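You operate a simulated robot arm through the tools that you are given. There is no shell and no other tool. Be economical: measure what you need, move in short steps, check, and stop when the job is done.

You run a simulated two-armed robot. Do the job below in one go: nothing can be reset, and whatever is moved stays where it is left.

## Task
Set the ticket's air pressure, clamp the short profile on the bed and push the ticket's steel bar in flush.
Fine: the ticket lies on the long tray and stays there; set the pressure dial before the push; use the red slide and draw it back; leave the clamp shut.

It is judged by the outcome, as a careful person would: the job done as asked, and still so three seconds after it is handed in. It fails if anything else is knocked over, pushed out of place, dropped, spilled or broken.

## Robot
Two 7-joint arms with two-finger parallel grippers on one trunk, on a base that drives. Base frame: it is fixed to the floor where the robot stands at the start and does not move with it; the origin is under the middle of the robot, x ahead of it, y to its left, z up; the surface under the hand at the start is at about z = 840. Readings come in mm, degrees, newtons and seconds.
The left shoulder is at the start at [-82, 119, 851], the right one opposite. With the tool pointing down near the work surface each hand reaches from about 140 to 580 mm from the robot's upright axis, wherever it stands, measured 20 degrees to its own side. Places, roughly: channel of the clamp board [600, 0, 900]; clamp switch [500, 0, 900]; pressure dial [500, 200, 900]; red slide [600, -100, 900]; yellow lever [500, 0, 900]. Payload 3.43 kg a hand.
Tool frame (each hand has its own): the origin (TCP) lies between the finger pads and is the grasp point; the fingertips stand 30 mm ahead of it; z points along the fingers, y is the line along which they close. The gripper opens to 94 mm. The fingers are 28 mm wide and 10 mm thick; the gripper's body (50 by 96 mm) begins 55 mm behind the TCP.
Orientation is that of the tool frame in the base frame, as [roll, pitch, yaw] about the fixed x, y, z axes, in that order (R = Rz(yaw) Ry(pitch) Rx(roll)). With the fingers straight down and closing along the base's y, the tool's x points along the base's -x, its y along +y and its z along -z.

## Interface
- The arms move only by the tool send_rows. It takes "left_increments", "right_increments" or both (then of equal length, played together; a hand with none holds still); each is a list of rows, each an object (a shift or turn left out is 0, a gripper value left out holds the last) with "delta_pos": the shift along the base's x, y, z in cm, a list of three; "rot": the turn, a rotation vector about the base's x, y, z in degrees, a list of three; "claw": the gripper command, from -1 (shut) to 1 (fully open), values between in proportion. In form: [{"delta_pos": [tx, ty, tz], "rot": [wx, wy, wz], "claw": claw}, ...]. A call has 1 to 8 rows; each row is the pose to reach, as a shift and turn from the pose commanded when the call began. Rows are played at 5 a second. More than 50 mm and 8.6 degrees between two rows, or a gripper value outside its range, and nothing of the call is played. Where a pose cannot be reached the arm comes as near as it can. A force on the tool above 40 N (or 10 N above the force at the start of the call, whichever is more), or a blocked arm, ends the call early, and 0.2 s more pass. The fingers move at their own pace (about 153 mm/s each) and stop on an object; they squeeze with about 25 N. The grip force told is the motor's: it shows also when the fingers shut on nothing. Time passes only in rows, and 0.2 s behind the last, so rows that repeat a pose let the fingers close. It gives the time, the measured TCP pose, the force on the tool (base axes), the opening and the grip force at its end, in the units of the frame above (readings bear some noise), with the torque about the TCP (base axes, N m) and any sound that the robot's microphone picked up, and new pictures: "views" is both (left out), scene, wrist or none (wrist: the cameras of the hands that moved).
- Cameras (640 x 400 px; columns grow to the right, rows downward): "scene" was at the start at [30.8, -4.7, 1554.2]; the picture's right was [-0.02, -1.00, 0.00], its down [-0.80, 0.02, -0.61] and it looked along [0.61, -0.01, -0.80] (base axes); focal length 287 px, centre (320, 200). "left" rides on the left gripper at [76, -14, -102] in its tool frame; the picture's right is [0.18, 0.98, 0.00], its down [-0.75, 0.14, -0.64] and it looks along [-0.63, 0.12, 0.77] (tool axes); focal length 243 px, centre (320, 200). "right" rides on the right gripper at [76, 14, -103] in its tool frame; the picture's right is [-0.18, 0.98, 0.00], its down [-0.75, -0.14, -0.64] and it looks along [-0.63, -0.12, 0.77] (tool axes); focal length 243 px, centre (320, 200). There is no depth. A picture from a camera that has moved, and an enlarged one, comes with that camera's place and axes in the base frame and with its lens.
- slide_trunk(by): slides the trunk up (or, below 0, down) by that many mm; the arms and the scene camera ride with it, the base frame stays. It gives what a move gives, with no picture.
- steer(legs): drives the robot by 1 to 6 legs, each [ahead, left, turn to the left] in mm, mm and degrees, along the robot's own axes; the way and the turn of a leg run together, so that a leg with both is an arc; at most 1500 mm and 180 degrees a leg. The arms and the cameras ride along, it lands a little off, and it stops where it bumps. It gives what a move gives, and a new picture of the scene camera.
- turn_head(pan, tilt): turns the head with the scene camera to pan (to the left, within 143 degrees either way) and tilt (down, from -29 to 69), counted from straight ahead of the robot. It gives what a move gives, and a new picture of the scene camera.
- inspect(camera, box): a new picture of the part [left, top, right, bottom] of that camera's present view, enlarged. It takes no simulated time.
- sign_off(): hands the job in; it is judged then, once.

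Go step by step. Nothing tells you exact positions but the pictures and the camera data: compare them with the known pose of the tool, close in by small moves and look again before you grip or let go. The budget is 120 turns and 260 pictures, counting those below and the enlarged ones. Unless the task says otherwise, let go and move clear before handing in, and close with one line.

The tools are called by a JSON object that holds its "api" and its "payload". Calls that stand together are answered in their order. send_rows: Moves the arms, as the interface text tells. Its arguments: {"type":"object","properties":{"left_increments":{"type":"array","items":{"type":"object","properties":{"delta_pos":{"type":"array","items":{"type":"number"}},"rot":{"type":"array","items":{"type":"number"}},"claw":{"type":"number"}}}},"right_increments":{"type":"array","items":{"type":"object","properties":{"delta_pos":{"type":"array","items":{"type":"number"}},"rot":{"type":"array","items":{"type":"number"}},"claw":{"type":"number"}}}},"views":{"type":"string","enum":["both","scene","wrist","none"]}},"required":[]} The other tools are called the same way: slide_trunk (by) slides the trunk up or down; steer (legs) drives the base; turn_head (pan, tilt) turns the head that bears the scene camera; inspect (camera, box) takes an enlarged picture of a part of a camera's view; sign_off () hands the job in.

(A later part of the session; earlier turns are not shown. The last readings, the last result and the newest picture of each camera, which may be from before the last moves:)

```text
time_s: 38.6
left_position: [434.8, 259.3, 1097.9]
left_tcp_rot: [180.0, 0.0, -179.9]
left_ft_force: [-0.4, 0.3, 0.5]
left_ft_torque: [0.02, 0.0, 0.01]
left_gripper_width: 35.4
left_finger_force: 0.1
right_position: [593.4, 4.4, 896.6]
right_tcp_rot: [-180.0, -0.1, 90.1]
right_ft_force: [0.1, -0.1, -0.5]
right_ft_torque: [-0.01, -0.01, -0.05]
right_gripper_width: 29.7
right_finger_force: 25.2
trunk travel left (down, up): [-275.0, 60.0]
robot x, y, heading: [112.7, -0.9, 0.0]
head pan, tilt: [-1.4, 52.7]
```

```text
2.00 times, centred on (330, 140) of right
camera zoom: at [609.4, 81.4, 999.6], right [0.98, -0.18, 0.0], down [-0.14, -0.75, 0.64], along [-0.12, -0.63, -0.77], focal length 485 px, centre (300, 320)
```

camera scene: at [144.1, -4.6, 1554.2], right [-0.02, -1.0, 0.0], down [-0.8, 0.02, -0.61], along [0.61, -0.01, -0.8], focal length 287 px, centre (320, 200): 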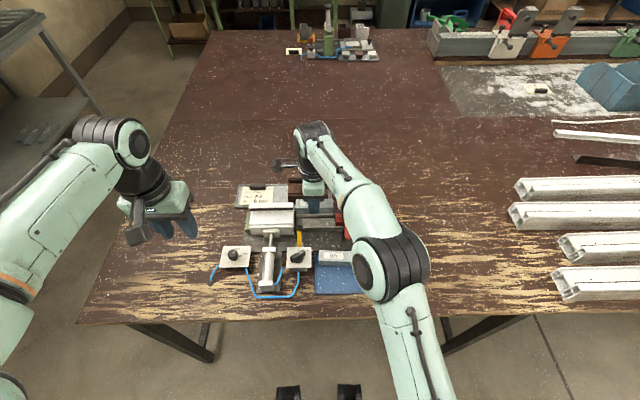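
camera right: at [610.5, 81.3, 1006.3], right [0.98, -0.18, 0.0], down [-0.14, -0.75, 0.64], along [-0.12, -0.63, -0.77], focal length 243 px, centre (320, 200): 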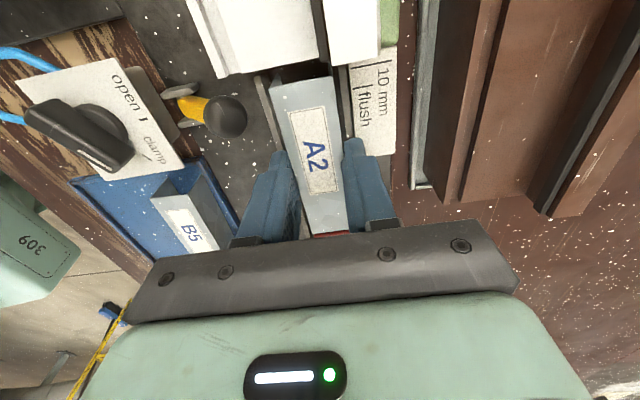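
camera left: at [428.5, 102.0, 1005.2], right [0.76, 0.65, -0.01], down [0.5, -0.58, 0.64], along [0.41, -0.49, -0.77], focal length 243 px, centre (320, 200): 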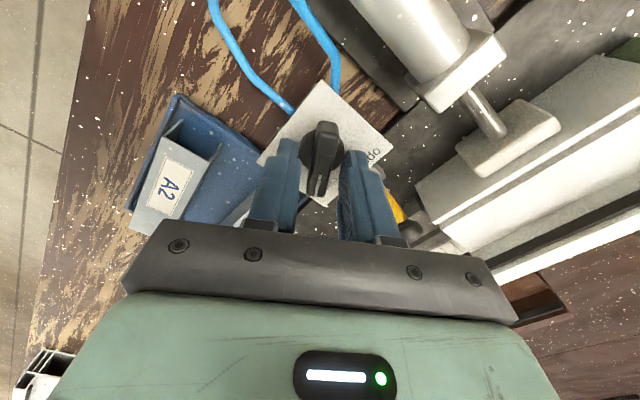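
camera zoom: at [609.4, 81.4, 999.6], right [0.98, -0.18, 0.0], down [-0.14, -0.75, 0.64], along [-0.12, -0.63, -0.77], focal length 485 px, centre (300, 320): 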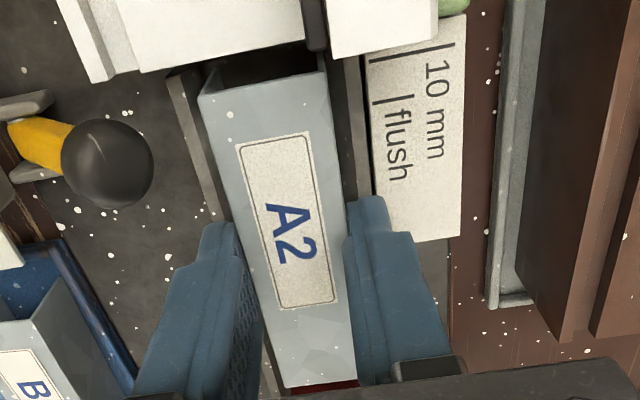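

The contact is gone and the bar is between the rails. I lower the last few millimetres until touch.

{"api": "send_rows", "payload": {"right_increments": [{"delta_pos": [0, 0, -0.2], "claw": -1}, {"delta_pos": [0, 0, -0.4], "claw": -1}, {"delta_pos": [0, 0, -0.6], "claw": -1}, {"delta_pos": [0, 0, -0.6], "claw": -1}], "views": "none"}}

{"api": "inspect", "payload": {"camera": "right", "box": [240, 40, 420, 240]}}

{"api": "inspect", "payload": {"camera": "scene", "box": [290, 195, 350, 240]}}

```text
time_s: 39.7
left_position: [432.4, 257.3, 1097.9]
left_tcp_rot: [180.0, 0.0, -179.9]
left_ft_force: [-0.3, 0.3, -0.8]
left_ft_torque: [0.0, -0.01, 0.04]
left_gripper_width: 35.3
left_finger_force: 0.2
right_position: [593.5, 4.2, 896.7]
right_tcp_rot: [179.6, -0.1, 90.1]
right_ft_force: [-8.6, -3.9, 12.6]
right_ft_torque: [-0.39, 0.54, -0.05]
right_gripper_width: 29.8
right_finger_force: 25.0
trunk travel left (down, up): [-275.0, 60.0]
robot x, y, heading: [112.4, -0.5, 0.2]
head pan, tilt: [-1.4, 52.7]
stopped in row 4 (right hand): the force on the tool passed its limit at 41 N (the readings are from after the stop); the commanded pose is now the measured one
```

```text
2.00 times, centred on (330, 140) of right
camera zoom: at [608.4, 80.9, 999.6], right [0.98, -0.18, 0.01], down [-0.15, -0.76, 0.64], along [-0.11, -0.63, -0.77], focal length 485 px, centre (300, 320)
```

zoom: 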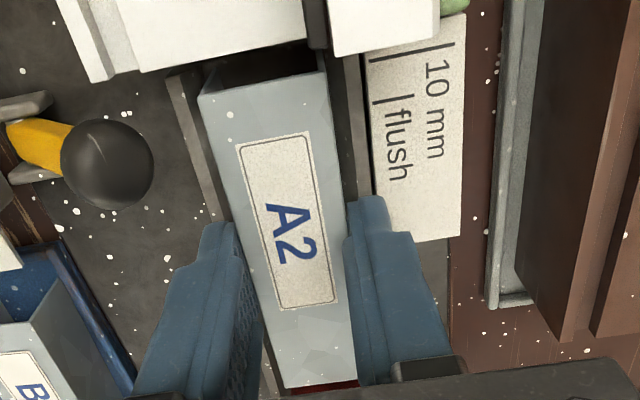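

```text
8.89 times, centred on (320, 218) of scene
camera zoom: at [142.3, -5.0, 1554.0], right [-0.02, -1.0, 0.0], down [-0.79, 0.02, -0.61], along [0.61, -0.01, -0.79], focal length 2551 px, centre (320, 44)
```

zoom: 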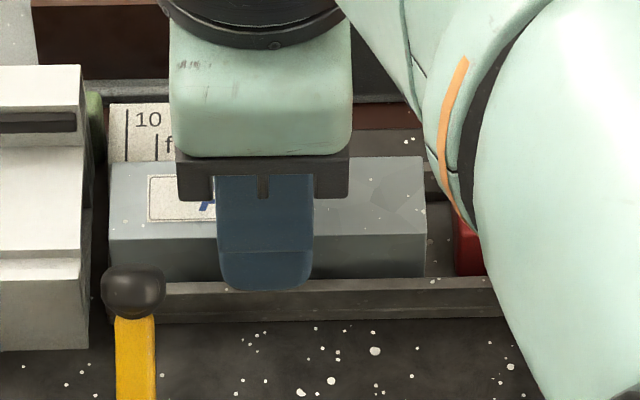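

The fingertips rest on the rail while the bar is a few millimetres above the floor, so I relieve the force and open just slightly to let it settle.

{"api": "send_rows", "payload": {"right_increments": [{"delta_pos": [0, 0, 0.05], "claw": -1}, {"delta_pos": [0, 0, 0.05], "claw": -0.28}, {"delta_pos": [0, 0, 0.05], "claw": -0.28}], "views": "none"}}

{"api": "inspect", "payload": {"camera": "right", "box": [240, 40, 420, 240]}}

{"api": "inspect", "payload": {"camera": "scene", "box": [290, 195, 350, 240]}}

```text
time_s: 40.5
left_position: [435.0, 257.5, 1098.4]
left_tcp_rot: [180.0, 0.0, -180.0]
left_ft_force: [0.2, -0.4, -0.5]
left_ft_torque: [0.0, 0.01, 0.03]
left_gripper_width: 35.2
left_finger_force: 0.1
right_position: [594.3, 4.4, 897.2]
right_tcp_rot: [179.5, -0.2, 90.0]
right_ft_force: [2.5, -3.1, 10.7]
right_ft_torque: [-0.2, 0.24, 0.1]
right_gripper_width: 32.4
right_finger_force: 0.0
trunk travel left (down, up): [-275.0, 60.0]
robot x, y, heading: [113.8, -1.8, 0.3]
head pan, tilt: [-1.4, 52.7]
```

```text
2.00 times, centred on (330, 140) of right
camera zoom: at [609.4, 80.9, 999.7], right [0.98, -0.18, 0.01], down [-0.15, -0.76, 0.64], along [-0.11, -0.63, -0.77], focal length 485 px, centre (300, 320)
```

zoom: 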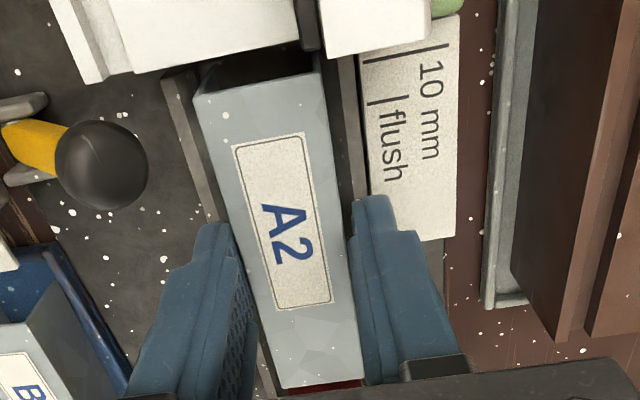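

```text
8.89 times, centred on (320, 218) of scene
camera zoom: at [143.6, -5.1, 1554.3], right [-0.02, -1.0, 0.0], down [-0.8, 0.02, -0.61], along [0.61, -0.01, -0.8], focal length 2551 px, centre (320, 44)
```

zoom: 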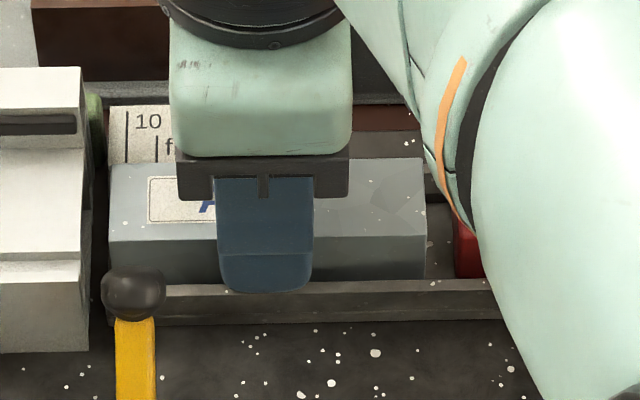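

{"api": "send_rows", "payload": {"right_increments": [{"delta_pos": [0, 0, 0.5], "claw": -0.22}, {"delta_pos": [0, 0, 2], "claw": -0.15}, {"delta_pos": [0, 0, 6], "claw": -0.15}, {"delta_pos": [0, -3, 9], "claw": -0.15}], "views": "none"}}

{"api": "inspect", "payload": {"camera": "right", "box": [220, 40, 420, 240]}}

{"api": "inspect", "payload": {"camera": "scene", "box": [290, 195, 350, 240]}}

```text
time_s: 41.5
left_position: [435.1, 257.3, 1099.1]
left_tcp_rot: [-180.0, 0.0, 180.0]
left_ft_force: [0.2, -0.8, 0.4]
left_ft_torque: [-0.01, 0.04, 0.02]
left_gripper_width: 35.3
left_finger_force: 0.0
right_position: [596.0, -26.0, 983.8]
right_tcp_rot: [179.5, -0.2, 90.0]
right_ft_force: [0.5, 0.1, 0.3]
right_ft_torque: [0.03, 0.01, 0.0]
right_gripper_width: 39.9
right_finger_force: 0.0
trunk travel left (down, up): [-275.0, 60.0]
robot x, y, heading: [114.9, 0.0, -0.1]
head pan, tilt: [-1.4, 52.7]
```

```text
2.00 times, centred on (320, 140) of right
camera zoom: at [611.3, 51.3, 1087.3], right [0.98, -0.18, 0.01], down [-0.15, -0.76, 0.64], along [-0.11, -0.63, -0.77], focal length 485 px, centre (320, 320)
```

zoom: 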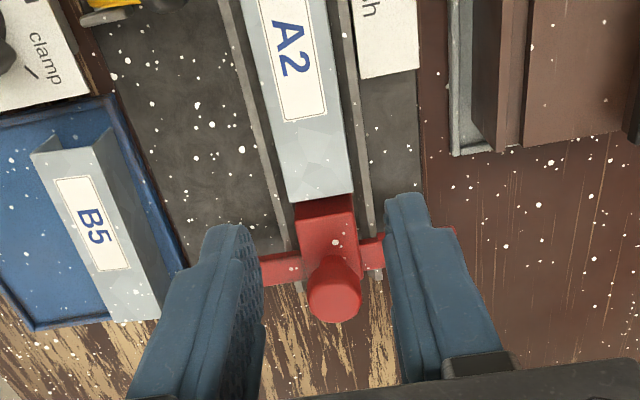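

```text
8.89 times, centred on (320, 218) of scene
camera zoom: at [144.0, -5.9, 1554.2], right [-0.02, -1.0, 0.0], down [-0.8, 0.02, -0.61], along [0.61, -0.01, -0.8], focal length 2551 px, centre (320, 44)
```

zoom: 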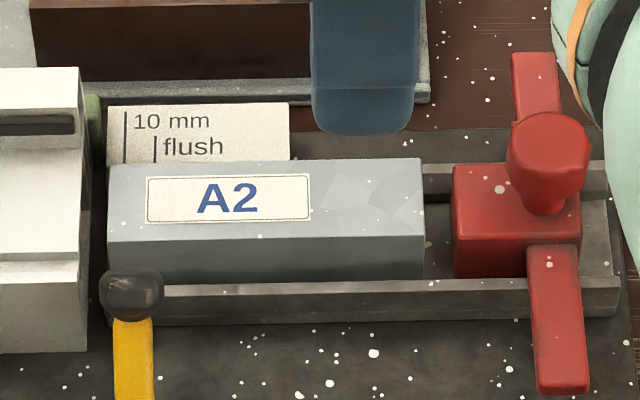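

The bar is seated in the channel in front of the slide. Before pushing I need to know whether the slide's near wing will clear the yellow lever, so I look from a shifted place.

{"api": "send_rows", "payload": {"right_increments": [{"delta_pos": [-3, 3, 1], "claw": 1}, {"delta_pos": [-6, 6, 2], "claw": 1}, {"delta_pos": [-6, 8, 2], "claw": 1}], "views": "wrist"}}

{"api": "inspect", "payload": {"camera": "right", "box": [260, 60, 420, 200]}}

{"api": "inspect", "payload": {"camera": "scene", "box": [295, 195, 355, 245]}}

```text
time_s: 42.3
left_position: [435.4, 258.9, 1098.4]
left_tcp_rot: [179.9, 0.0, 180.0]
left_ft_force: [0.2, 0.3, 0.3]
left_ft_torque: [-0.01, 0.02, -0.03]
left_gripper_width: 35.3
left_finger_force: 0.0
right_position: [534.9, 58.3, 1005.2]
right_tcp_rot: [179.6, -0.1, 90.0]
right_ft_force: [0.8, 0.4, 0.0]
right_ft_torque: [-0.01, -0.03, -0.01]
right_gripper_width: 93.7
right_finger_force: 0.0
trunk travel left (down, up): [-275.0, 60.0]
robot x, y, heading: [112.9, 1.6, -0.0]
head pan, tilt: [-1.4, 52.7]
camera right: at [549.6, 134.0, 1107.1], right [0.98, -0.18, 0.01], down [-0.15, -0.75, 0.64], along [-0.11, -0.63, -0.77], focal length 243 px, centre (320, 200)
```

right: 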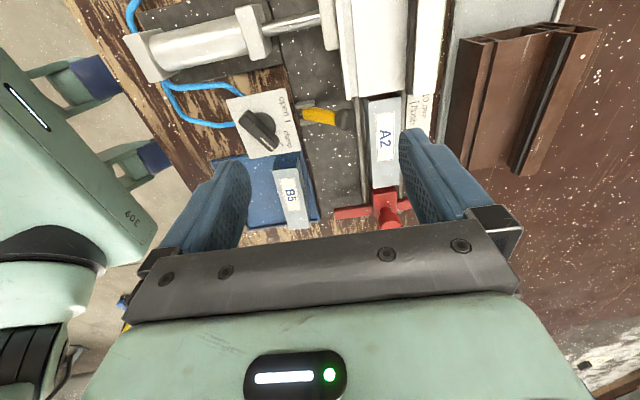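

```text
2.86 times, centred on (340, 130) of right
camera zoom: at [549.6, 134.0, 1107.1], right [0.98, -0.18, 0.01], down [-0.15, -0.75, 0.64], along [-0.11, -0.63, -0.77], focal length 693 px, centre (263, 400)
```

zoom: 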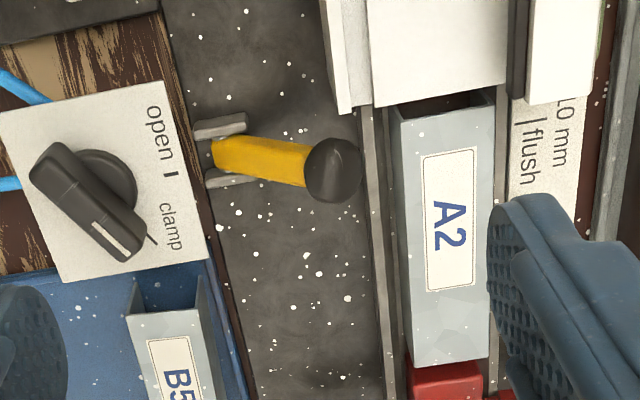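

```text
8.00 times, centred on (325, 220) of scene
camera zoom: at [144.6, -4.1, 1554.2], right [-0.02, -1.0, 0.0], down [-0.8, 0.02, -0.61], along [0.61, -0.01, -0.8], focal length 2296 px, centre (280, 40)
```

zoom: 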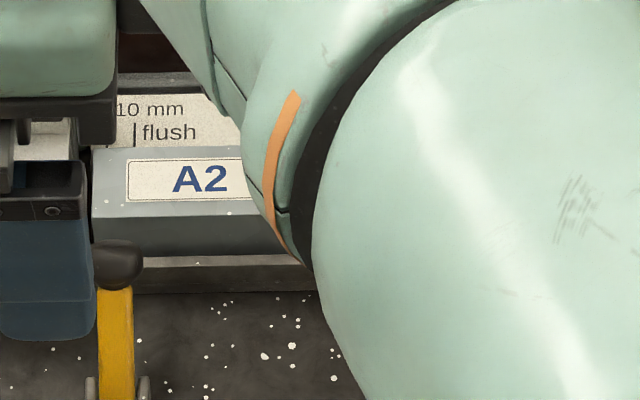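

The wing looks low enough to pass under the lever's ball and should end just short of its shaft. I'll grip the slide's knob with the fingers closing along y, so I turn the right hand back to yaw 0 and go over the knob near (595, -87).

{"api": "send_rows", "payload": {"right_increments": [{"delta_pos": [0.5, -2, 1], "rot": [0, 0, 8], "claw": 0.2}, {"delta_pos": [1, -4, 2], "rot": [0, 0, 16], "claw": 0.2}, {"delta_pos": [1.5, -6, 3], "rot": [0, 0, 24], "claw": 0.2}, {"delta_pos": [2, -8, 3], "rot": [0, 0, 32], "claw": 0.2}, {"delta_pos": [2.5, -10, 3], "rot": [0, 0, 40], "claw": 0.2}, {"delta_pos": [3, -12, 3], "rot": [0, 0, 48], "claw": 0.2}, {"delta_pos": [3.5, -14, 3], "rot": [0, 0, 56], "claw": 0.2}, {"delta_pos": [3.5, -14.5, 3], "rot": [0, 0, 64], "claw": 0.2}], "views": "none"}}

{"api": "send_rows", "payload": {"right_increments": [{"rot": [0, 0, 8], "claw": 0.2}, {"rot": [0, 0, 16], "claw": 0.2}, {"rot": [0, 0, 24], "claw": 0.2}, {"rot": [0.4, 0.1, 26], "claw": 0.2}], "views": "wrist"}}

{"api": "inspect", "payload": {"camera": "right", "box": [220, 40, 420, 220]}}

{"api": "inspect", "payload": {"camera": "scene", "box": [290, 180, 380, 250]}}

```text
time_s: 44.1
left_position: [434.1, 259.0, 1098.7]
left_tcp_rot: [179.9, 0.1, -180.0]
left_ft_force: [0.2, -0.3, 1.1]
left_ft_torque: [-0.01, -0.03, -0.02]
left_gripper_width: 35.4
left_finger_force: 0.1
right_position: [570.3, -91.8, 1035.8]
right_tcp_rot: [179.5, -0.2, 154.1]
right_ft_force: [0.1, 0.4, -0.1]
right_ft_torque: [0.03, 0.02, 0.02]
right_gripper_width: 56.5
right_finger_force: 0.0
trunk travel left (down, up): [-275.0, 60.0]
robot x, y, heading: [116.3, -3.6, -0.0]
head pan, tilt: [-1.4, 52.7]
```

```text
time_s: 45.1
left_position: [435.4, 258.2, 1098.3]
left_tcp_rot: [-180.0, 0.0, -179.9]
left_ft_force: [-0.7, -1.0, 0.1]
left_ft_torque: [0.04, 0.0, 0.01]
left_gripper_width: 35.3
left_finger_force: 0.1
right_position: [570.7, -90.8, 1036.0]
right_tcp_rot: [179.1, -0.3, -179.9]
right_ft_force: [0.1, 0.0, -0.5]
right_ft_torque: [0.02, -0.01, 0.01]
right_gripper_width: 56.6
right_finger_force: 0.1
trunk travel left (down, up): [-275.0, 60.0]
robot x, y, heading: [110.2, 0.6, 0.2]
head pan, tilt: [-1.4, 52.7]
camera right: at [496.6, -77.7, 1138.6], right [0.18, 0.98, 0.01], down [0.76, -0.15, 0.64], along [0.63, -0.11, -0.77], focal length 243 px, centre (320, 200)
```

right: 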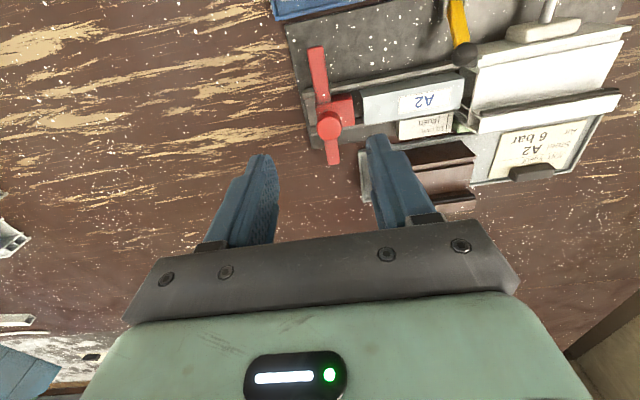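

```text
2.22 times, centred on (320, 130) of right
camera zoom: at [496.6, -77.7, 1138.6], right [0.18, 0.98, 0.01], down [0.76, -0.15, 0.64], along [0.63, -0.11, -0.77], focal length 539 px, centre (320, 356)
```

zoom: 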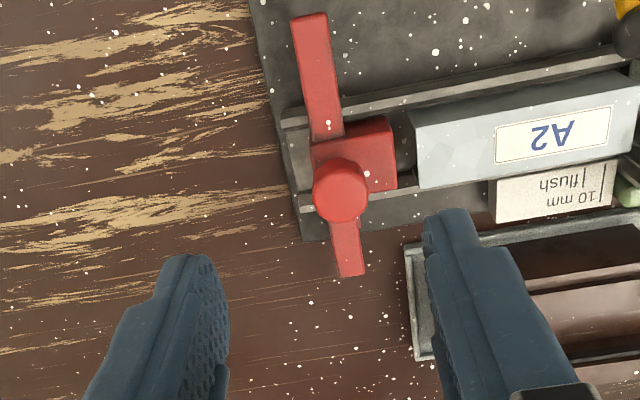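

```text
5.71 times, centred on (335, 215) of scene
camera zoom: at [144.0, -4.8, 1554.2], right [-0.02, -1.0, 0.0], down [-0.8, 0.02, -0.61], along [0.61, -0.01, -0.8], focal length 1640 px, centre (234, 114)
```

zoom: 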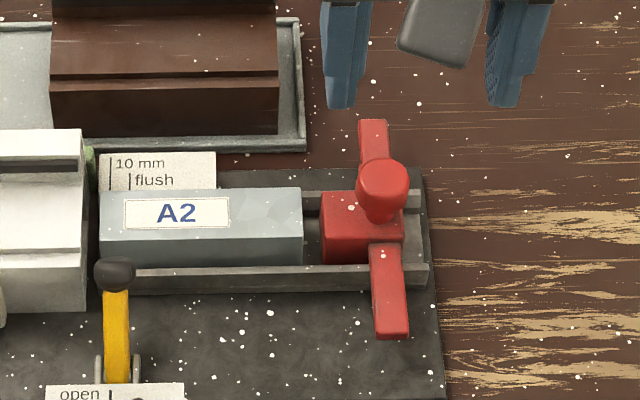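

The knob is at about (590, -85), its top near 920 and about 23 mm across. I lower part-way above it and check.

{"api": "send_rows", "payload": {"right_increments": [{"delta_pos": [1, 0.3, -3], "rot": [0, 0, 0], "claw": 0.1}, {"delta_pos": [1.9, 0.55, -6], "claw": 0.1}, {"delta_pos": [1.9, 0.55, -7.6], "claw": 0.1}, {"delta_pos": [1.9, 0.55, -7.6], "claw": 0.1}], "views": "none"}}

{"api": "inspect", "payload": {"camera": "right", "box": [220, 60, 420, 240]}}

{"api": "inspect", "payload": {"camera": "scene", "box": [310, 180, 380, 235]}}

```text
time_s: 46.1
left_position: [434.6, 259.1, 1098.3]
left_tcp_rot: [-180.0, 0.0, 180.0]
left_ft_force: [0.1, -0.1, 0.3]
left_ft_torque: [0.03, 0.02, 0.0]
left_gripper_width: 35.3
left_finger_force: 0.1
right_position: [589.6, -86.0, 959.6]
right_tcp_rot: [179.2, -0.4, 180.0]
right_ft_force: [1.2, 0.2, -0.2]
right_ft_torque: [0.0, 0.02, -0.01]
right_gripper_width: 51.5
right_finger_force: 0.1
trunk travel left (down, up): [-275.0, 60.0]
robot x, y, heading: [111.0, -1.1, 0.2]
head pan, tilt: [-1.4, 52.7]
```

```text
2.22 times, centred on (320, 150) of right
camera zoom: at [514.6, -72.6, 1062.6], right [0.18, 0.98, 0.01], down [0.76, -0.15, 0.64], along [0.63, -0.11, -0.77], focal length 539 px, centre (320, 311)
```

zoom: 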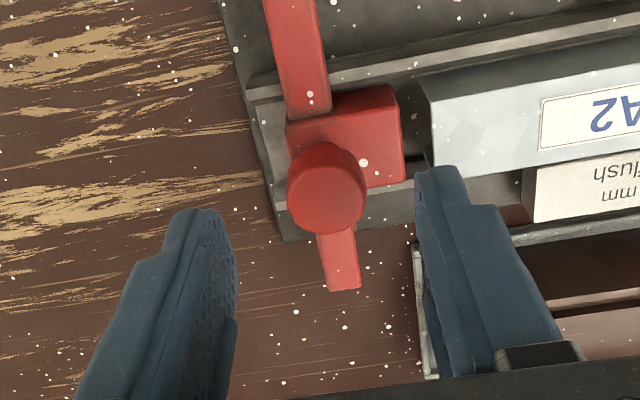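

```text
7.27 times, centred on (345, 208) of scene
camera zoom: at [144.0, -4.8, 1554.2], right [-0.02, -1.0, 0.0], down [-0.8, 0.02, -0.61], along [0.61, -0.01, -0.8], focal length 2087 px, centre (138, 146)
```

zoom: 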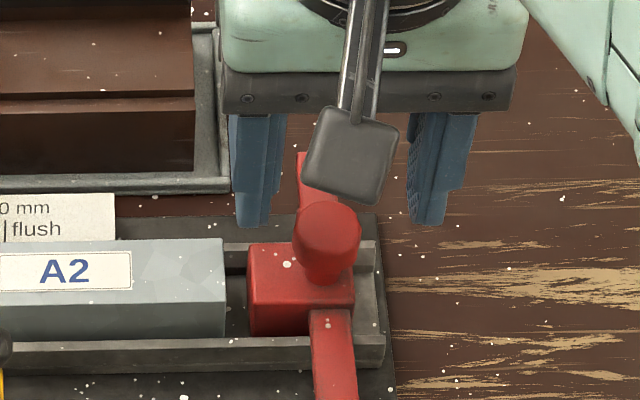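

{"api": "send_rows", "payload": {"right_increments": [{"delta_pos": [0.15, 0.2, -2], "claw": 0.05}, {"delta_pos": [0.15, 0.2, -4], "claw": 0.05}, {"delta_pos": [0.15, 0.2, -4.6], "claw": 0.05}, {"delta_pos": [0.15, 0.2, -4.6], "claw": -0.3}, {"delta_pos": [0.15, 0.2, -4.6], "claw": -1}, {"delta_pos": [0.15, 0.2, -4.6], "claw": -1}], "views": "wrist"}}

{"api": "inspect", "payload": {"camera": "scene", "box": [290, 180, 380, 250]}}

```text
time_s: 47.5
left_position: [434.3, 257.3, 1098.9]
left_tcp_rot: [-180.0, 0.0, -179.9]
left_ft_force: [0.1, 0.2, -0.5]
left_ft_torque: [-0.02, 0.02, 0.0]
left_gripper_width: 35.3
left_finger_force: 0.0
right_position: [590.7, -84.0, 913.4]
right_tcp_rot: [179.2, -0.4, -180.0]
right_ft_force: [-0.4, -2.0, 0.0]
right_ft_torque: [-0.1, -0.26, -0.04]
right_gripper_width: 25.0
right_finger_force: 44.6
trunk travel left (down, up): [-275.0, 60.0]
robot x, y, heading: [110.8, -1.8, 0.2]
head pan, tilt: [-1.4, 52.7]
camera right: at [516.9, -70.4, 1016.7], right [0.18, 0.98, 0.01], down [0.76, -0.15, 0.64], along [0.63, -0.11, -0.77], focal length 243 px, centre (320, 200)
```

right: 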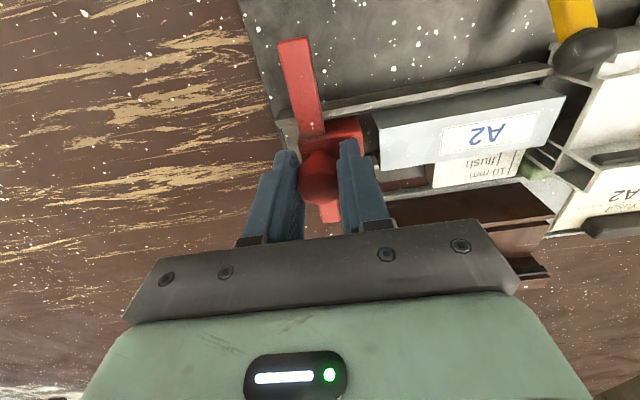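

```text
5.71 times, centred on (335, 215) of scene
camera zoom: at [143.9, -4.9, 1554.2], right [-0.02, -1.0, 0.0], down [-0.8, 0.02, -0.61], along [0.61, -0.01, -0.8], focal length 1640 px, centre (234, 114)
```

zoom: 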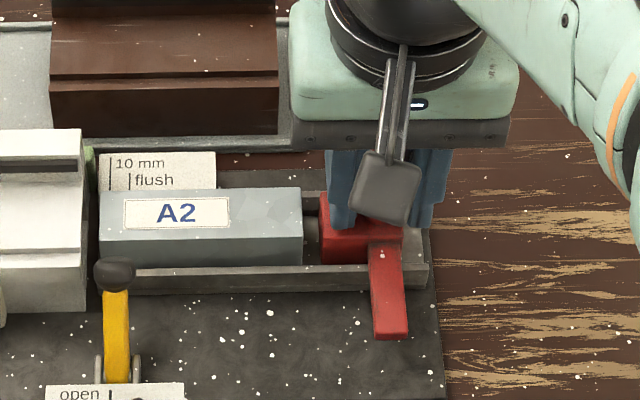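

The knob is gripped. I push the slide 40 mm in small rows and watch the bar enter the profile.

{"api": "send_rows", "payload": {"right_increments": [{"delta_pos": [0, 0.6, 0], "claw": -1}, {"delta_pos": [0, 1.2, 0], "claw": -1}, {"delta_pos": [0, 1.8, 0], "claw": -1}, {"delta_pos": [0, 2.4, 0], "claw": -1}, {"delta_pos": [0, 3, 0], "claw": -1}, {"delta_pos": [0, 3.6, 0], "claw": -1}, {"delta_pos": [0, 4, 0], "claw": -1}], "views": "wrist"}}

{"api": "inspect", "payload": {"camera": "scene", "box": [270, 180, 360, 250]}}

```text
time_s: 49.1
left_position: [435.4, 257.9, 1099.2]
left_tcp_rot: [-179.9, 0.0, 180.0]
left_ft_force: [-0.5, 0.9, -0.3]
left_ft_torque: [-0.02, 0.0, -0.03]
left_gripper_width: 35.6
left_finger_force: 0.1
right_position: [591.7, -43.1, 914.0]
right_tcp_rot: [179.3, -0.4, 180.0]
right_ft_force: [-0.8, -0.9, -3.7]
right_ft_torque: [-0.2, -0.35, 0.05]
right_gripper_width: 25.2
right_finger_force: 44.9
trunk travel left (down, up): [-275.0, 60.0]
robot x, y, heading: [113.6, 2.2, 0.1]
head pan, tilt: [-1.4, 52.7]
camera right: at [517.0, -29.3, 1016.7], right [0.18, 0.98, 0.01], down [0.76, -0.15, 0.64], along [0.63, -0.11, -0.77], focal length 243 px, centre (320, 200)
```

right: 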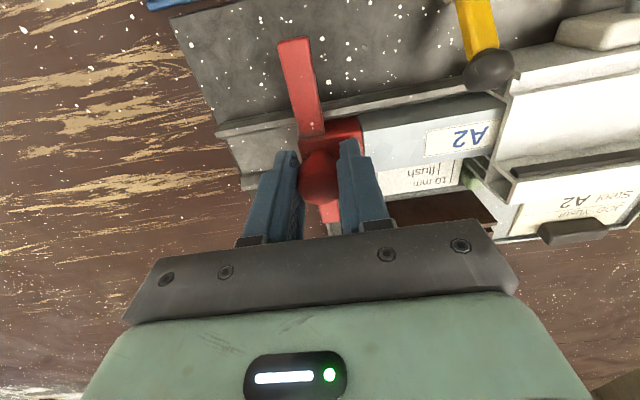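

```text
5.71 times, centred on (315, 215) of scene
camera zoom: at [143.8, -4.8, 1554.2], right [-0.02, -1.0, 0.0], down [-0.8, 0.02, -0.61], along [0.61, -0.01, -0.8], focal length 1640 px, centre (349, 114)
```

zoom: 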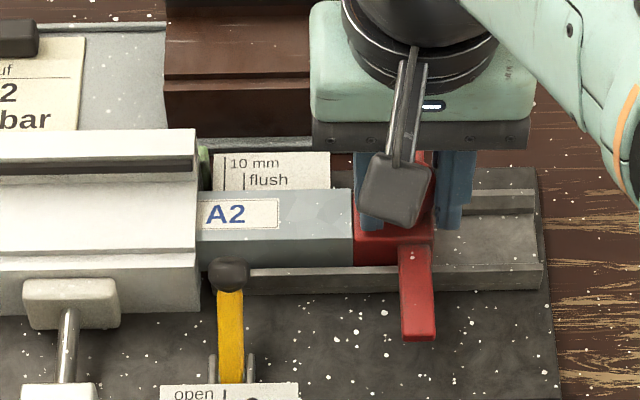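

The bar is sliding in freely and the profile holds. I push on another 55 mm.

{"api": "send_rows", "payload": {"right_increments": [{"delta_pos": [0, 0.7, 0], "claw": -1}, {"delta_pos": [0, 1.4, 0], "claw": -1}, {"delta_pos": [0, 2.1, 0], "claw": -1}, {"delta_pos": [0, 2.8, 0], "claw": -1}, {"delta_pos": [0, 3.5, 0], "claw": -1}, {"delta_pos": [0, 4.2, 0], "claw": -1}, {"delta_pos": [0, 4.9, 0], "claw": -1}, {"delta_pos": [0, 5.5, 0], "claw": -1}], "views": "wrist"}}

{"api": "inspect", "payload": {"camera": "scene", "box": [275, 190, 335, 240]}}

{"api": "inspect", "payload": {"camera": "right", "box": [260, 40, 460, 220]}}

```text
time_s: 50.9
left_position: [435.0, 258.9, 1098.3]
left_tcp_rot: [-180.0, 0.0, 180.0]
left_ft_force: [-0.3, 0.2, 0.0]
left_ft_torque: [-0.02, 0.0, -0.02]
left_gripper_width: 35.1
left_finger_force: 0.0
right_position: [591.9, 12.0, 913.8]
right_tcp_rot: [179.2, -0.2, -179.9]
right_ft_force: [0.6, -0.8, -3.7]
right_ft_torque: [-0.17, 1.04, -0.01]
right_gripper_width: 24.9
right_finger_force: 44.4
trunk travel left (down, up): [-275.0, 60.0]
robot x, y, heading: [109.8, 0.4, 0.1]
head pan, tilt: [-1.4, 52.7]
camera right: at [516.9, 25.5, 1016.7], right [0.18, 0.98, 0.01], down [0.76, -0.15, 0.64], along [0.63, -0.11, -0.77], focal length 243 px, centre (320, 200)
```

right: 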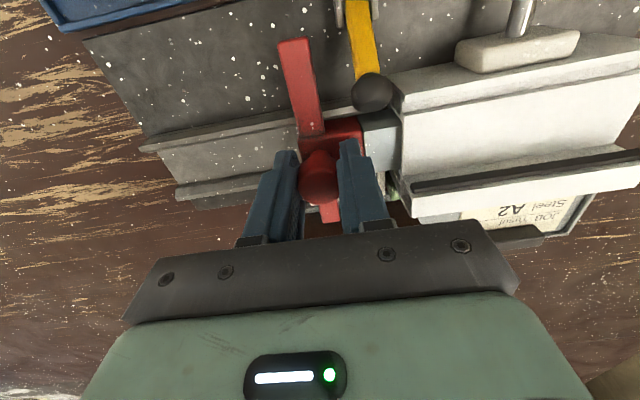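

```text
8.00 times, centred on (305, 215) of scene
camera zoom: at [144.4, -4.7, 1554.2], right [-0.02, -1.0, 0.0], down [-0.8, 0.02, -0.61], along [0.61, -0.01, -0.8], focal length 2296 px, centre (440, 80)
```

zoom: 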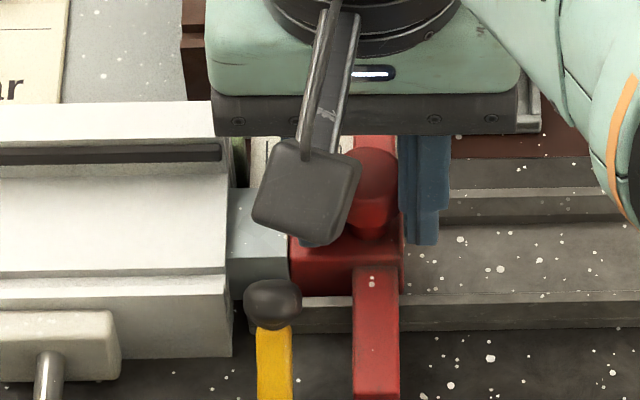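

```text
2.22 times, centred on (360, 130) of right
camera zoom: at [516.9, 25.5, 1016.7], right [0.18, 0.98, 0.01], down [0.76, -0.15, 0.64], along [0.63, -0.11, -0.77], focal length 539 px, centre (231, 356)
```

zoom: 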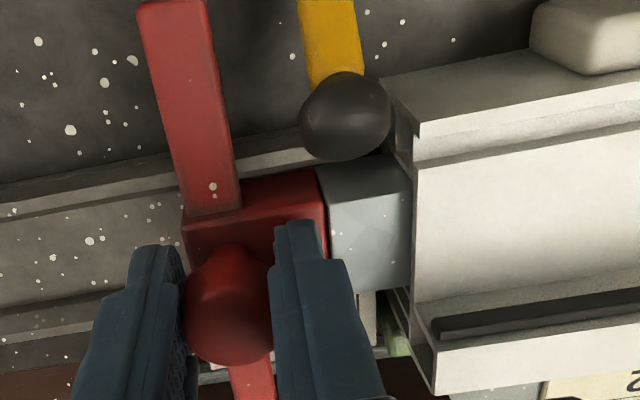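

About 21 mm of bar still stands out. I push 17 mm more, then measure again.

{"api": "send_rows", "payload": {"right_increments": [{"delta_pos": [0, 0.4, 0], "claw": -1}, {"delta_pos": [0, 0.8, 0], "claw": -1}, {"delta_pos": [0, 1.2, 0], "claw": -1}, {"delta_pos": [0, 1.5, 0], "claw": -1}, {"delta_pos": [0, 1.7, 0], "claw": -1}, {"delta_pos": [0, 1.7, 0], "claw": -1}], "views": "none"}}

{"api": "inspect", "payload": {"camera": "scene", "box": [285, 200, 325, 235]}}

{"api": "inspect", "payload": {"camera": "right", "box": [280, 50, 420, 210]}}

```text
time_s: 52.3
left_position: [435.4, 257.9, 1098.3]
left_tcp_rot: [-179.9, -0.1, 179.9]
left_ft_force: [-0.7, 0.2, 0.0]
left_ft_torque: [-0.01, 0.01, -0.04]
left_gripper_width: 35.5
left_finger_force: 0.1
right_position: [591.8, 29.0, 913.3]
right_tcp_rot: [179.2, -0.4, -180.0]
right_ft_force: [3.0, -0.1, -11.3]
right_ft_torque: [-0.1, -0.84, -0.05]
right_gripper_width: 25.0
right_finger_force: 45.4
trunk travel left (down, up): [-275.0, 60.0]
robot x, y, heading: [115.5, -1.8, 0.2]
head pan, tilt: [-1.4, 52.7]
```

```text
11.43 times, centred on (305, 218) of scene
camera zoom: at [145.2, -4.8, 1554.2], right [-0.02, -1.0, 0.0], down [-0.8, 0.02, -0.61], along [0.61, -0.01, -0.8], focal length 3279 px, centre (491, 0)
```

zoom: 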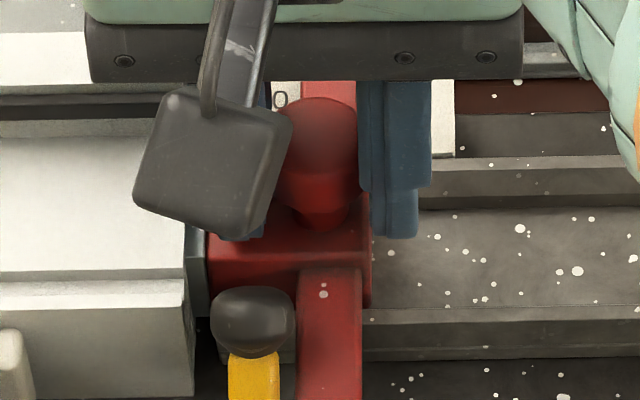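

```text
2.50 times, centred on (350, 130) of right
camera zoom: at [517.0, 42.7, 1016.8], right [0.18, 0.98, 0.01], down [0.76, -0.15, 0.64], along [0.63, -0.11, -0.77], focal length 606 px, centre (245, 375)
```

zoom: 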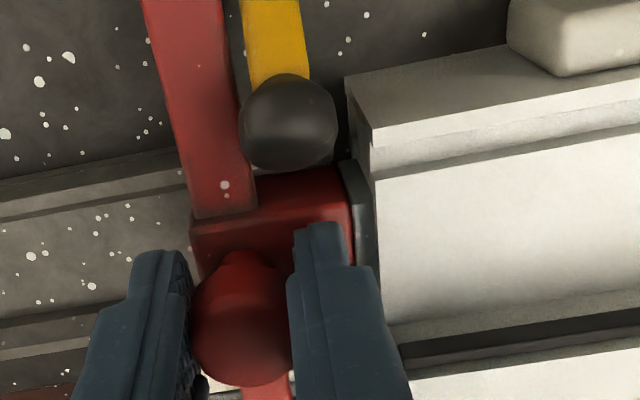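

{"api": "inspect", "payload": {"camera": "right", "box": [340, 80, 390, 150]}}

{"api": "inspect", "payload": {"camera": "scene", "box": [292, 212, 316, 230]}}

```text
5.71 times, centred on (365, 115) of right
camera zoom: at [517.0, 42.7, 1016.8], right [0.18, 0.98, 0.01], down [0.76, -0.15, 0.64], along [0.63, -0.11, -0.77], focal length 1386 px, centre (63, 686)
```

zoom: 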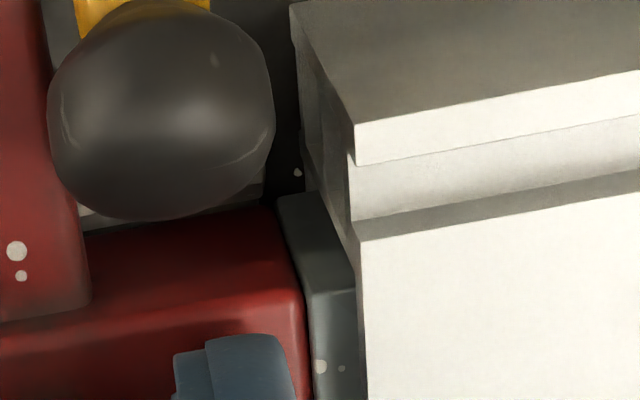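

```text
16.00 times, centred on (304, 221) of scene
camera zoom: at [145.2, -4.8, 1554.2], right [-0.02, -1.0, 0.0], down [-0.8, 0.02, -0.61], along [0.61, -0.01, -0.8], focal length 4591 px, centre (576, -136)
```

zoom: 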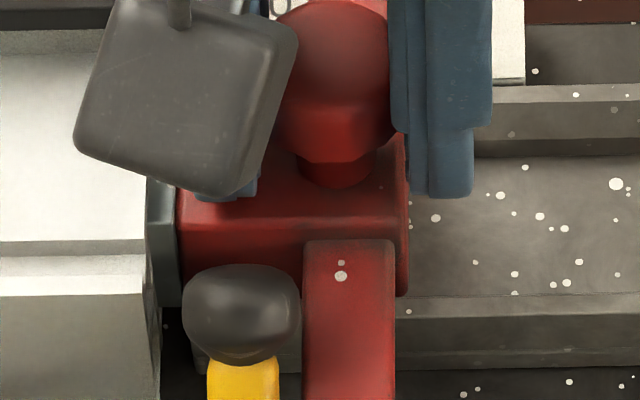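

About 4 mm remains. I push 3 mm more.

{"api": "send_rows", "payload": {"right_increments": [{"delta_pos": [0, 0.1, 0], "claw": -1}, {"delta_pos": [0, 0.2, 0], "claw": -1}, {"delta_pos": [0, 0.3, 0], "claw": -1}, {"delta_pos": [0, 0.3, 0], "claw": -1}], "views": "none"}}

{"api": "inspect", "payload": {"camera": "right", "box": [340, 80, 390, 150]}}

{"api": "inspect", "payload": {"camera": "scene", "box": [292, 212, 316, 230]}}

```text
time_s: 53.3
left_position: [435.8, 258.5, 1099.0]
left_tcp_rot: [-180.0, -0.1, 179.9]
left_ft_force: [0.4, 0.2, -0.6]
left_ft_torque: [-0.02, 0.01, 0.01]
left_gripper_width: 35.3
left_finger_force: 0.0
right_position: [591.4, 33.3, 913.0]
right_tcp_rot: [179.3, -0.4, 179.9]
right_ft_force: [4.3, -0.5, -11.5]
right_ft_torque: [-0.15, -0.42, -0.03]
right_gripper_width: 25.2
right_finger_force: 45.0
trunk travel left (down, up): [-275.0, 60.0]
robot x, y, heading: [112.3, -0.3, -0.1]
head pan, tilt: [-1.4, 52.7]
```

```text
5.71 times, centred on (365, 115) of right
camera zoom: at [517.1, 46.0, 1016.9], right [0.18, 0.98, 0.01], down [0.76, -0.15, 0.63], along [0.63, -0.11, -0.77], focal length 1386 px, centre (63, 686)
```

zoom: 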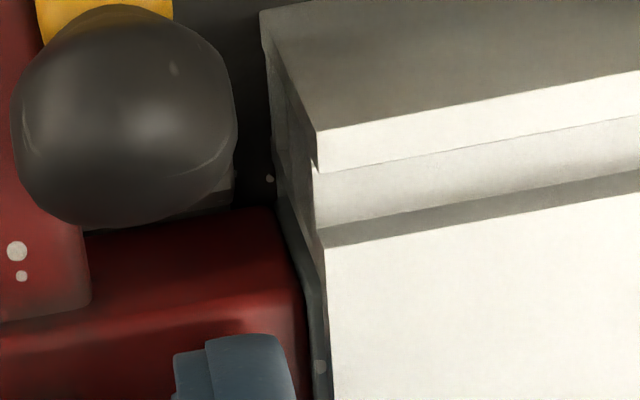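

```text
16.00 times, centred on (304, 221) of scene
camera zoom: at [145.4, -4.8, 1554.2], right [-0.02, -1.0, 0.0], down [-0.8, 0.02, -0.61], along [0.6, -0.01, -0.8], focal length 4591 px, centre (576, -136)
```

zoom: 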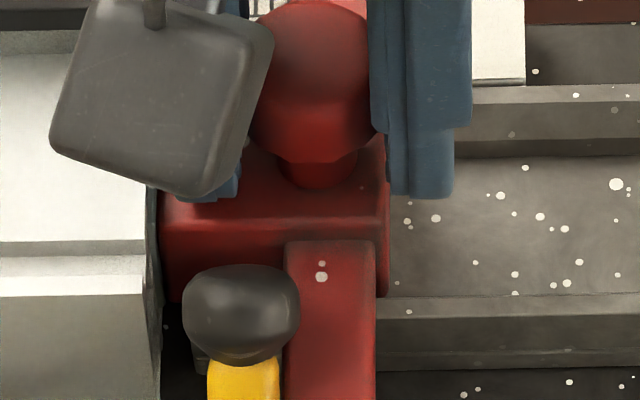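

Under 1 mm is left by my reading. I check the tape's flush line against the far wing.

{"api": "inspect", "payload": {"camera": "scene", "box": [296, 198, 320, 216]}}

{"api": "inspect", "payload": {"camera": "right", "box": [280, 140, 400, 230]}}

{"api": "inspect", "payload": {"camera": "left", "box": [0, 100, 240, 400]}}

```text
16.00 times, centred on (308, 207) of scene
camera zoom: at [145.4, -4.8, 1554.2], right [-0.02, -1.0, 0.0], down [-0.8, 0.02, -0.61], along [0.6, -0.01, -0.8], focal length 4591 px, centre (512, 88)
```

zoom: 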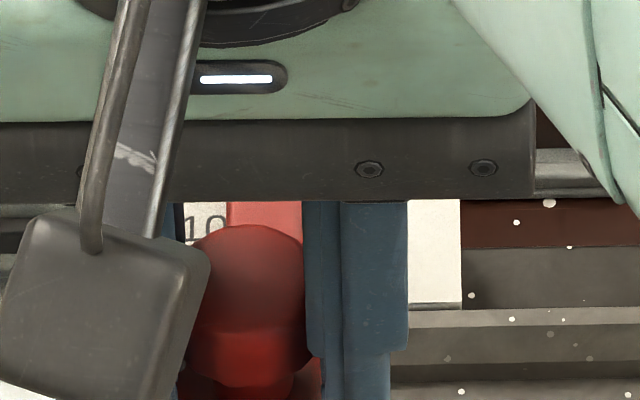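

```text
4.44 times, centred on (340, 185) of right
camera zoom: at [517.1, 46.0, 1016.9], right [0.18, 0.98, 0.01], down [0.76, -0.15, 0.63], along [0.63, -0.11, -0.77], focal length 1078 px, centre (231, 267)
```

zoom: 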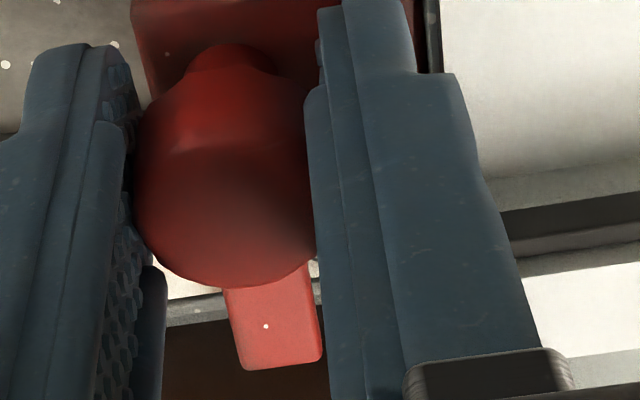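

```text
1.33 times, centred on (120, 250) of left
camera zoom: at [359.8, 244.2, 1200.1], right [-0.18, 0.98, 0.0], down [0.75, 0.14, 0.64], along [0.63, 0.12, -0.77], focal length 324 px, centre (587, 133)
```

zoom: 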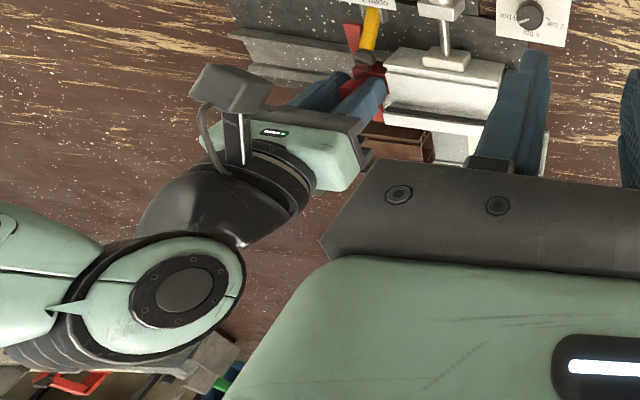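

The readings put the remainder between 0.5 and 2 mm. I push 0.8 mm more, then draw back and look straight at the bar's end, since it can be pushed again if it's short.

{"api": "send_rows", "payload": {"right_increments": [{"delta_pos": [0, 0.05, 0], "claw": -1}, {"delta_pos": [0, 0.08, 0], "claw": -1}, {"delta_pos": [0, 0.08, 0], "claw": -1}], "views": "none"}}

{"api": "inspect", "payload": {"camera": "scene", "box": [292, 212, 316, 230]}}

{"api": "send_rows", "payload": {"right_increments": [{"delta_pos": [0, -1, 0], "claw": -1}, {"delta_pos": [0, -2.5, 0], "claw": -1}, {"delta_pos": [0, -4, 0], "claw": -1}, {"delta_pos": [0, -5.5, 0], "claw": -1}, {"delta_pos": [0, -7, 0], "claw": -1}, {"delta_pos": [0, -7, 0], "claw": -1}], "views": "wrist"}}

{"api": "inspect", "payload": {"camera": "scene", "box": [290, 200, 320, 230]}}

{"api": "inspect", "payload": {"camera": "right", "box": [430, 40, 550, 180]}}

```text
time_s: 54.1
left_position: [434.6, 258.0, 1098.6]
left_tcp_rot: [180.0, -0.1, 180.0]
left_ft_force: [-0.7, -0.2, 0.7]
left_ft_torque: [-0.02, 0.0, 0.0]
left_gripper_width: 35.3
left_finger_force: 0.1
right_position: [591.5, 32.7, 913.1]
right_tcp_rot: [179.1, -0.5, -180.0]
right_ft_force: [2.9, -3.0, -2.2]
right_ft_torque: [-0.16, 0.85, 0.01]
right_gripper_width: 25.0
right_finger_force: 44.8
trunk travel left (down, up): [-275.0, 60.0]
robot x, y, heading: [112.4, 0.8, -0.3]
head pan, tilt: [-1.4, 52.7]
```

```text
16.00 times, centred on (304, 221) of scene
camera zoom: at [144.7, -5.2, 1554.3], right [-0.02, -1.0, 0.0], down [-0.8, 0.02, -0.61], along [0.61, -0.01, -0.8], focal length 4591 px, centre (576, -136)
```

zoom: 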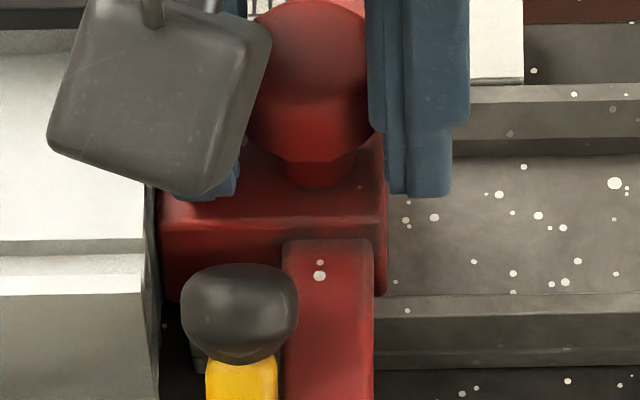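

```text
time_s: 55.5
left_position: [435.2, 257.8, 1097.4]
left_tcp_rot: [-180.0, 0.0, -179.9]
left_ft_force: [0.0, 0.0, 0.3]
left_ft_torque: [0.01, -0.01, -0.01]
left_gripper_width: 35.2
left_finger_force: 0.0
right_position: [590.4, -37.0, 915.3]
right_tcp_rot: [179.4, -0.4, -179.9]
right_ft_force: [6.8, -0.6, -1.6]
right_ft_torque: [-0.14, -1.09, 0.01]
right_gripper_width: 25.3
right_finger_force: 45.4
trunk travel left (down, up): [-275.0, 60.0]
robot x, y, heading: [111.3, 5.2, -0.1]
head pan, tilt: [-1.4, 52.7]
camera right: at [516.9, -23.5, 1016.8], right [0.18, 0.98, 0.01], down [0.76, -0.15, 0.64], along [0.63, -0.11, -0.77], focal length 243 px, centre (320, 200)
```

right: 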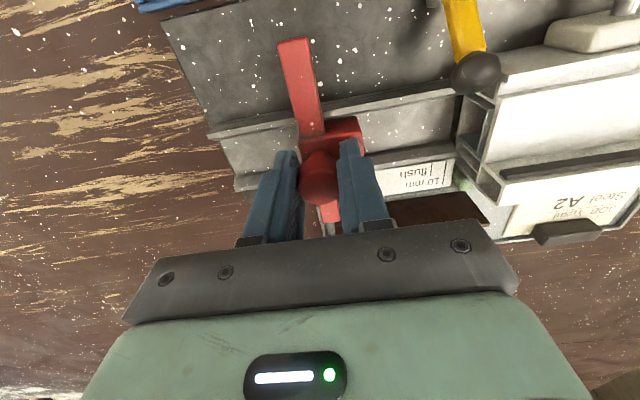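

```text
13.33 times, centred on (305, 215) of scene
camera zoom: at [144.8, -4.7, 1554.2], right [-0.02, -1.0, 0.0], down [-0.8, 0.02, -0.61], along [0.61, -0.01, -0.8], focal length 3826 px, centre (520, 0)
```

zoom: 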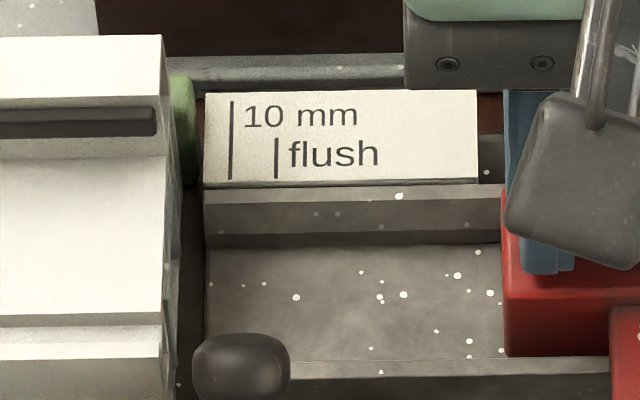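

```text
2.86 times, centred on (490, 110) of right
camera zoom: at [516.9, -23.5, 1016.8], right [0.18, 0.98, 0.01], down [0.76, -0.15, 0.64], along [0.63, -0.11, -0.77], focal length 693 px, centre (-166, 457)
```

zoom: 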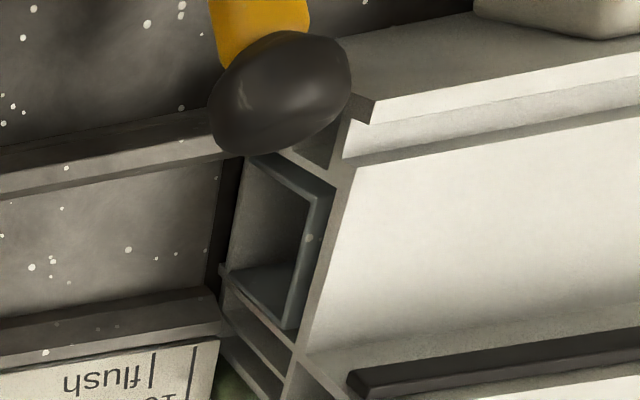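

{"api": "inspect", "payload": {"camera": "right", "box": [480, 80, 530, 170]}}

{"api": "inspect", "payload": {"camera": "scene", "box": [298, 206, 310, 232]}}

```text
4.44 times, centred on (505, 125) of right
camera zoom: at [516.9, -23.5, 1016.8], right [0.18, 0.98, 0.01], down [0.76, -0.15, 0.64], along [0.63, -0.11, -0.77], focal length 1078 px, centre (-502, 533)
```

zoom: 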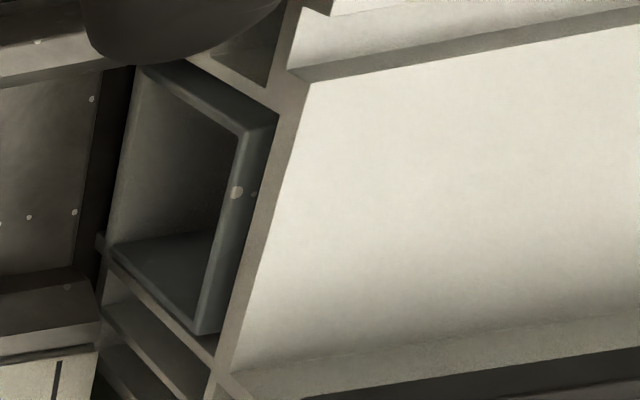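

```text
15.38 times, centred on (304, 219) of scene
camera zoom: at [144.8, -4.7, 1554.2], right [-0.02, -1.0, 0.0], down [-0.8, 0.02, -0.61], along [0.61, -0.01, -0.8], focal length 4414 px, centre (566, -92)
```

zoom: 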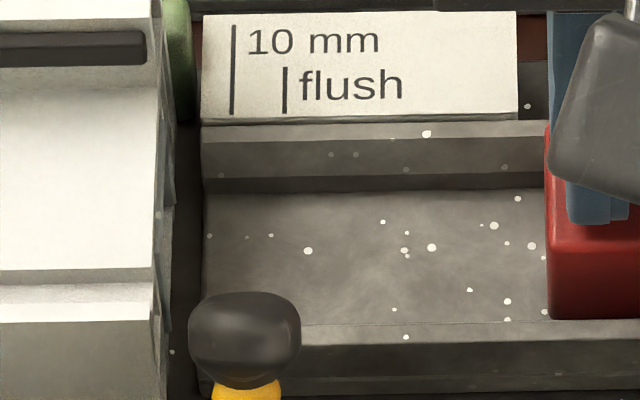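

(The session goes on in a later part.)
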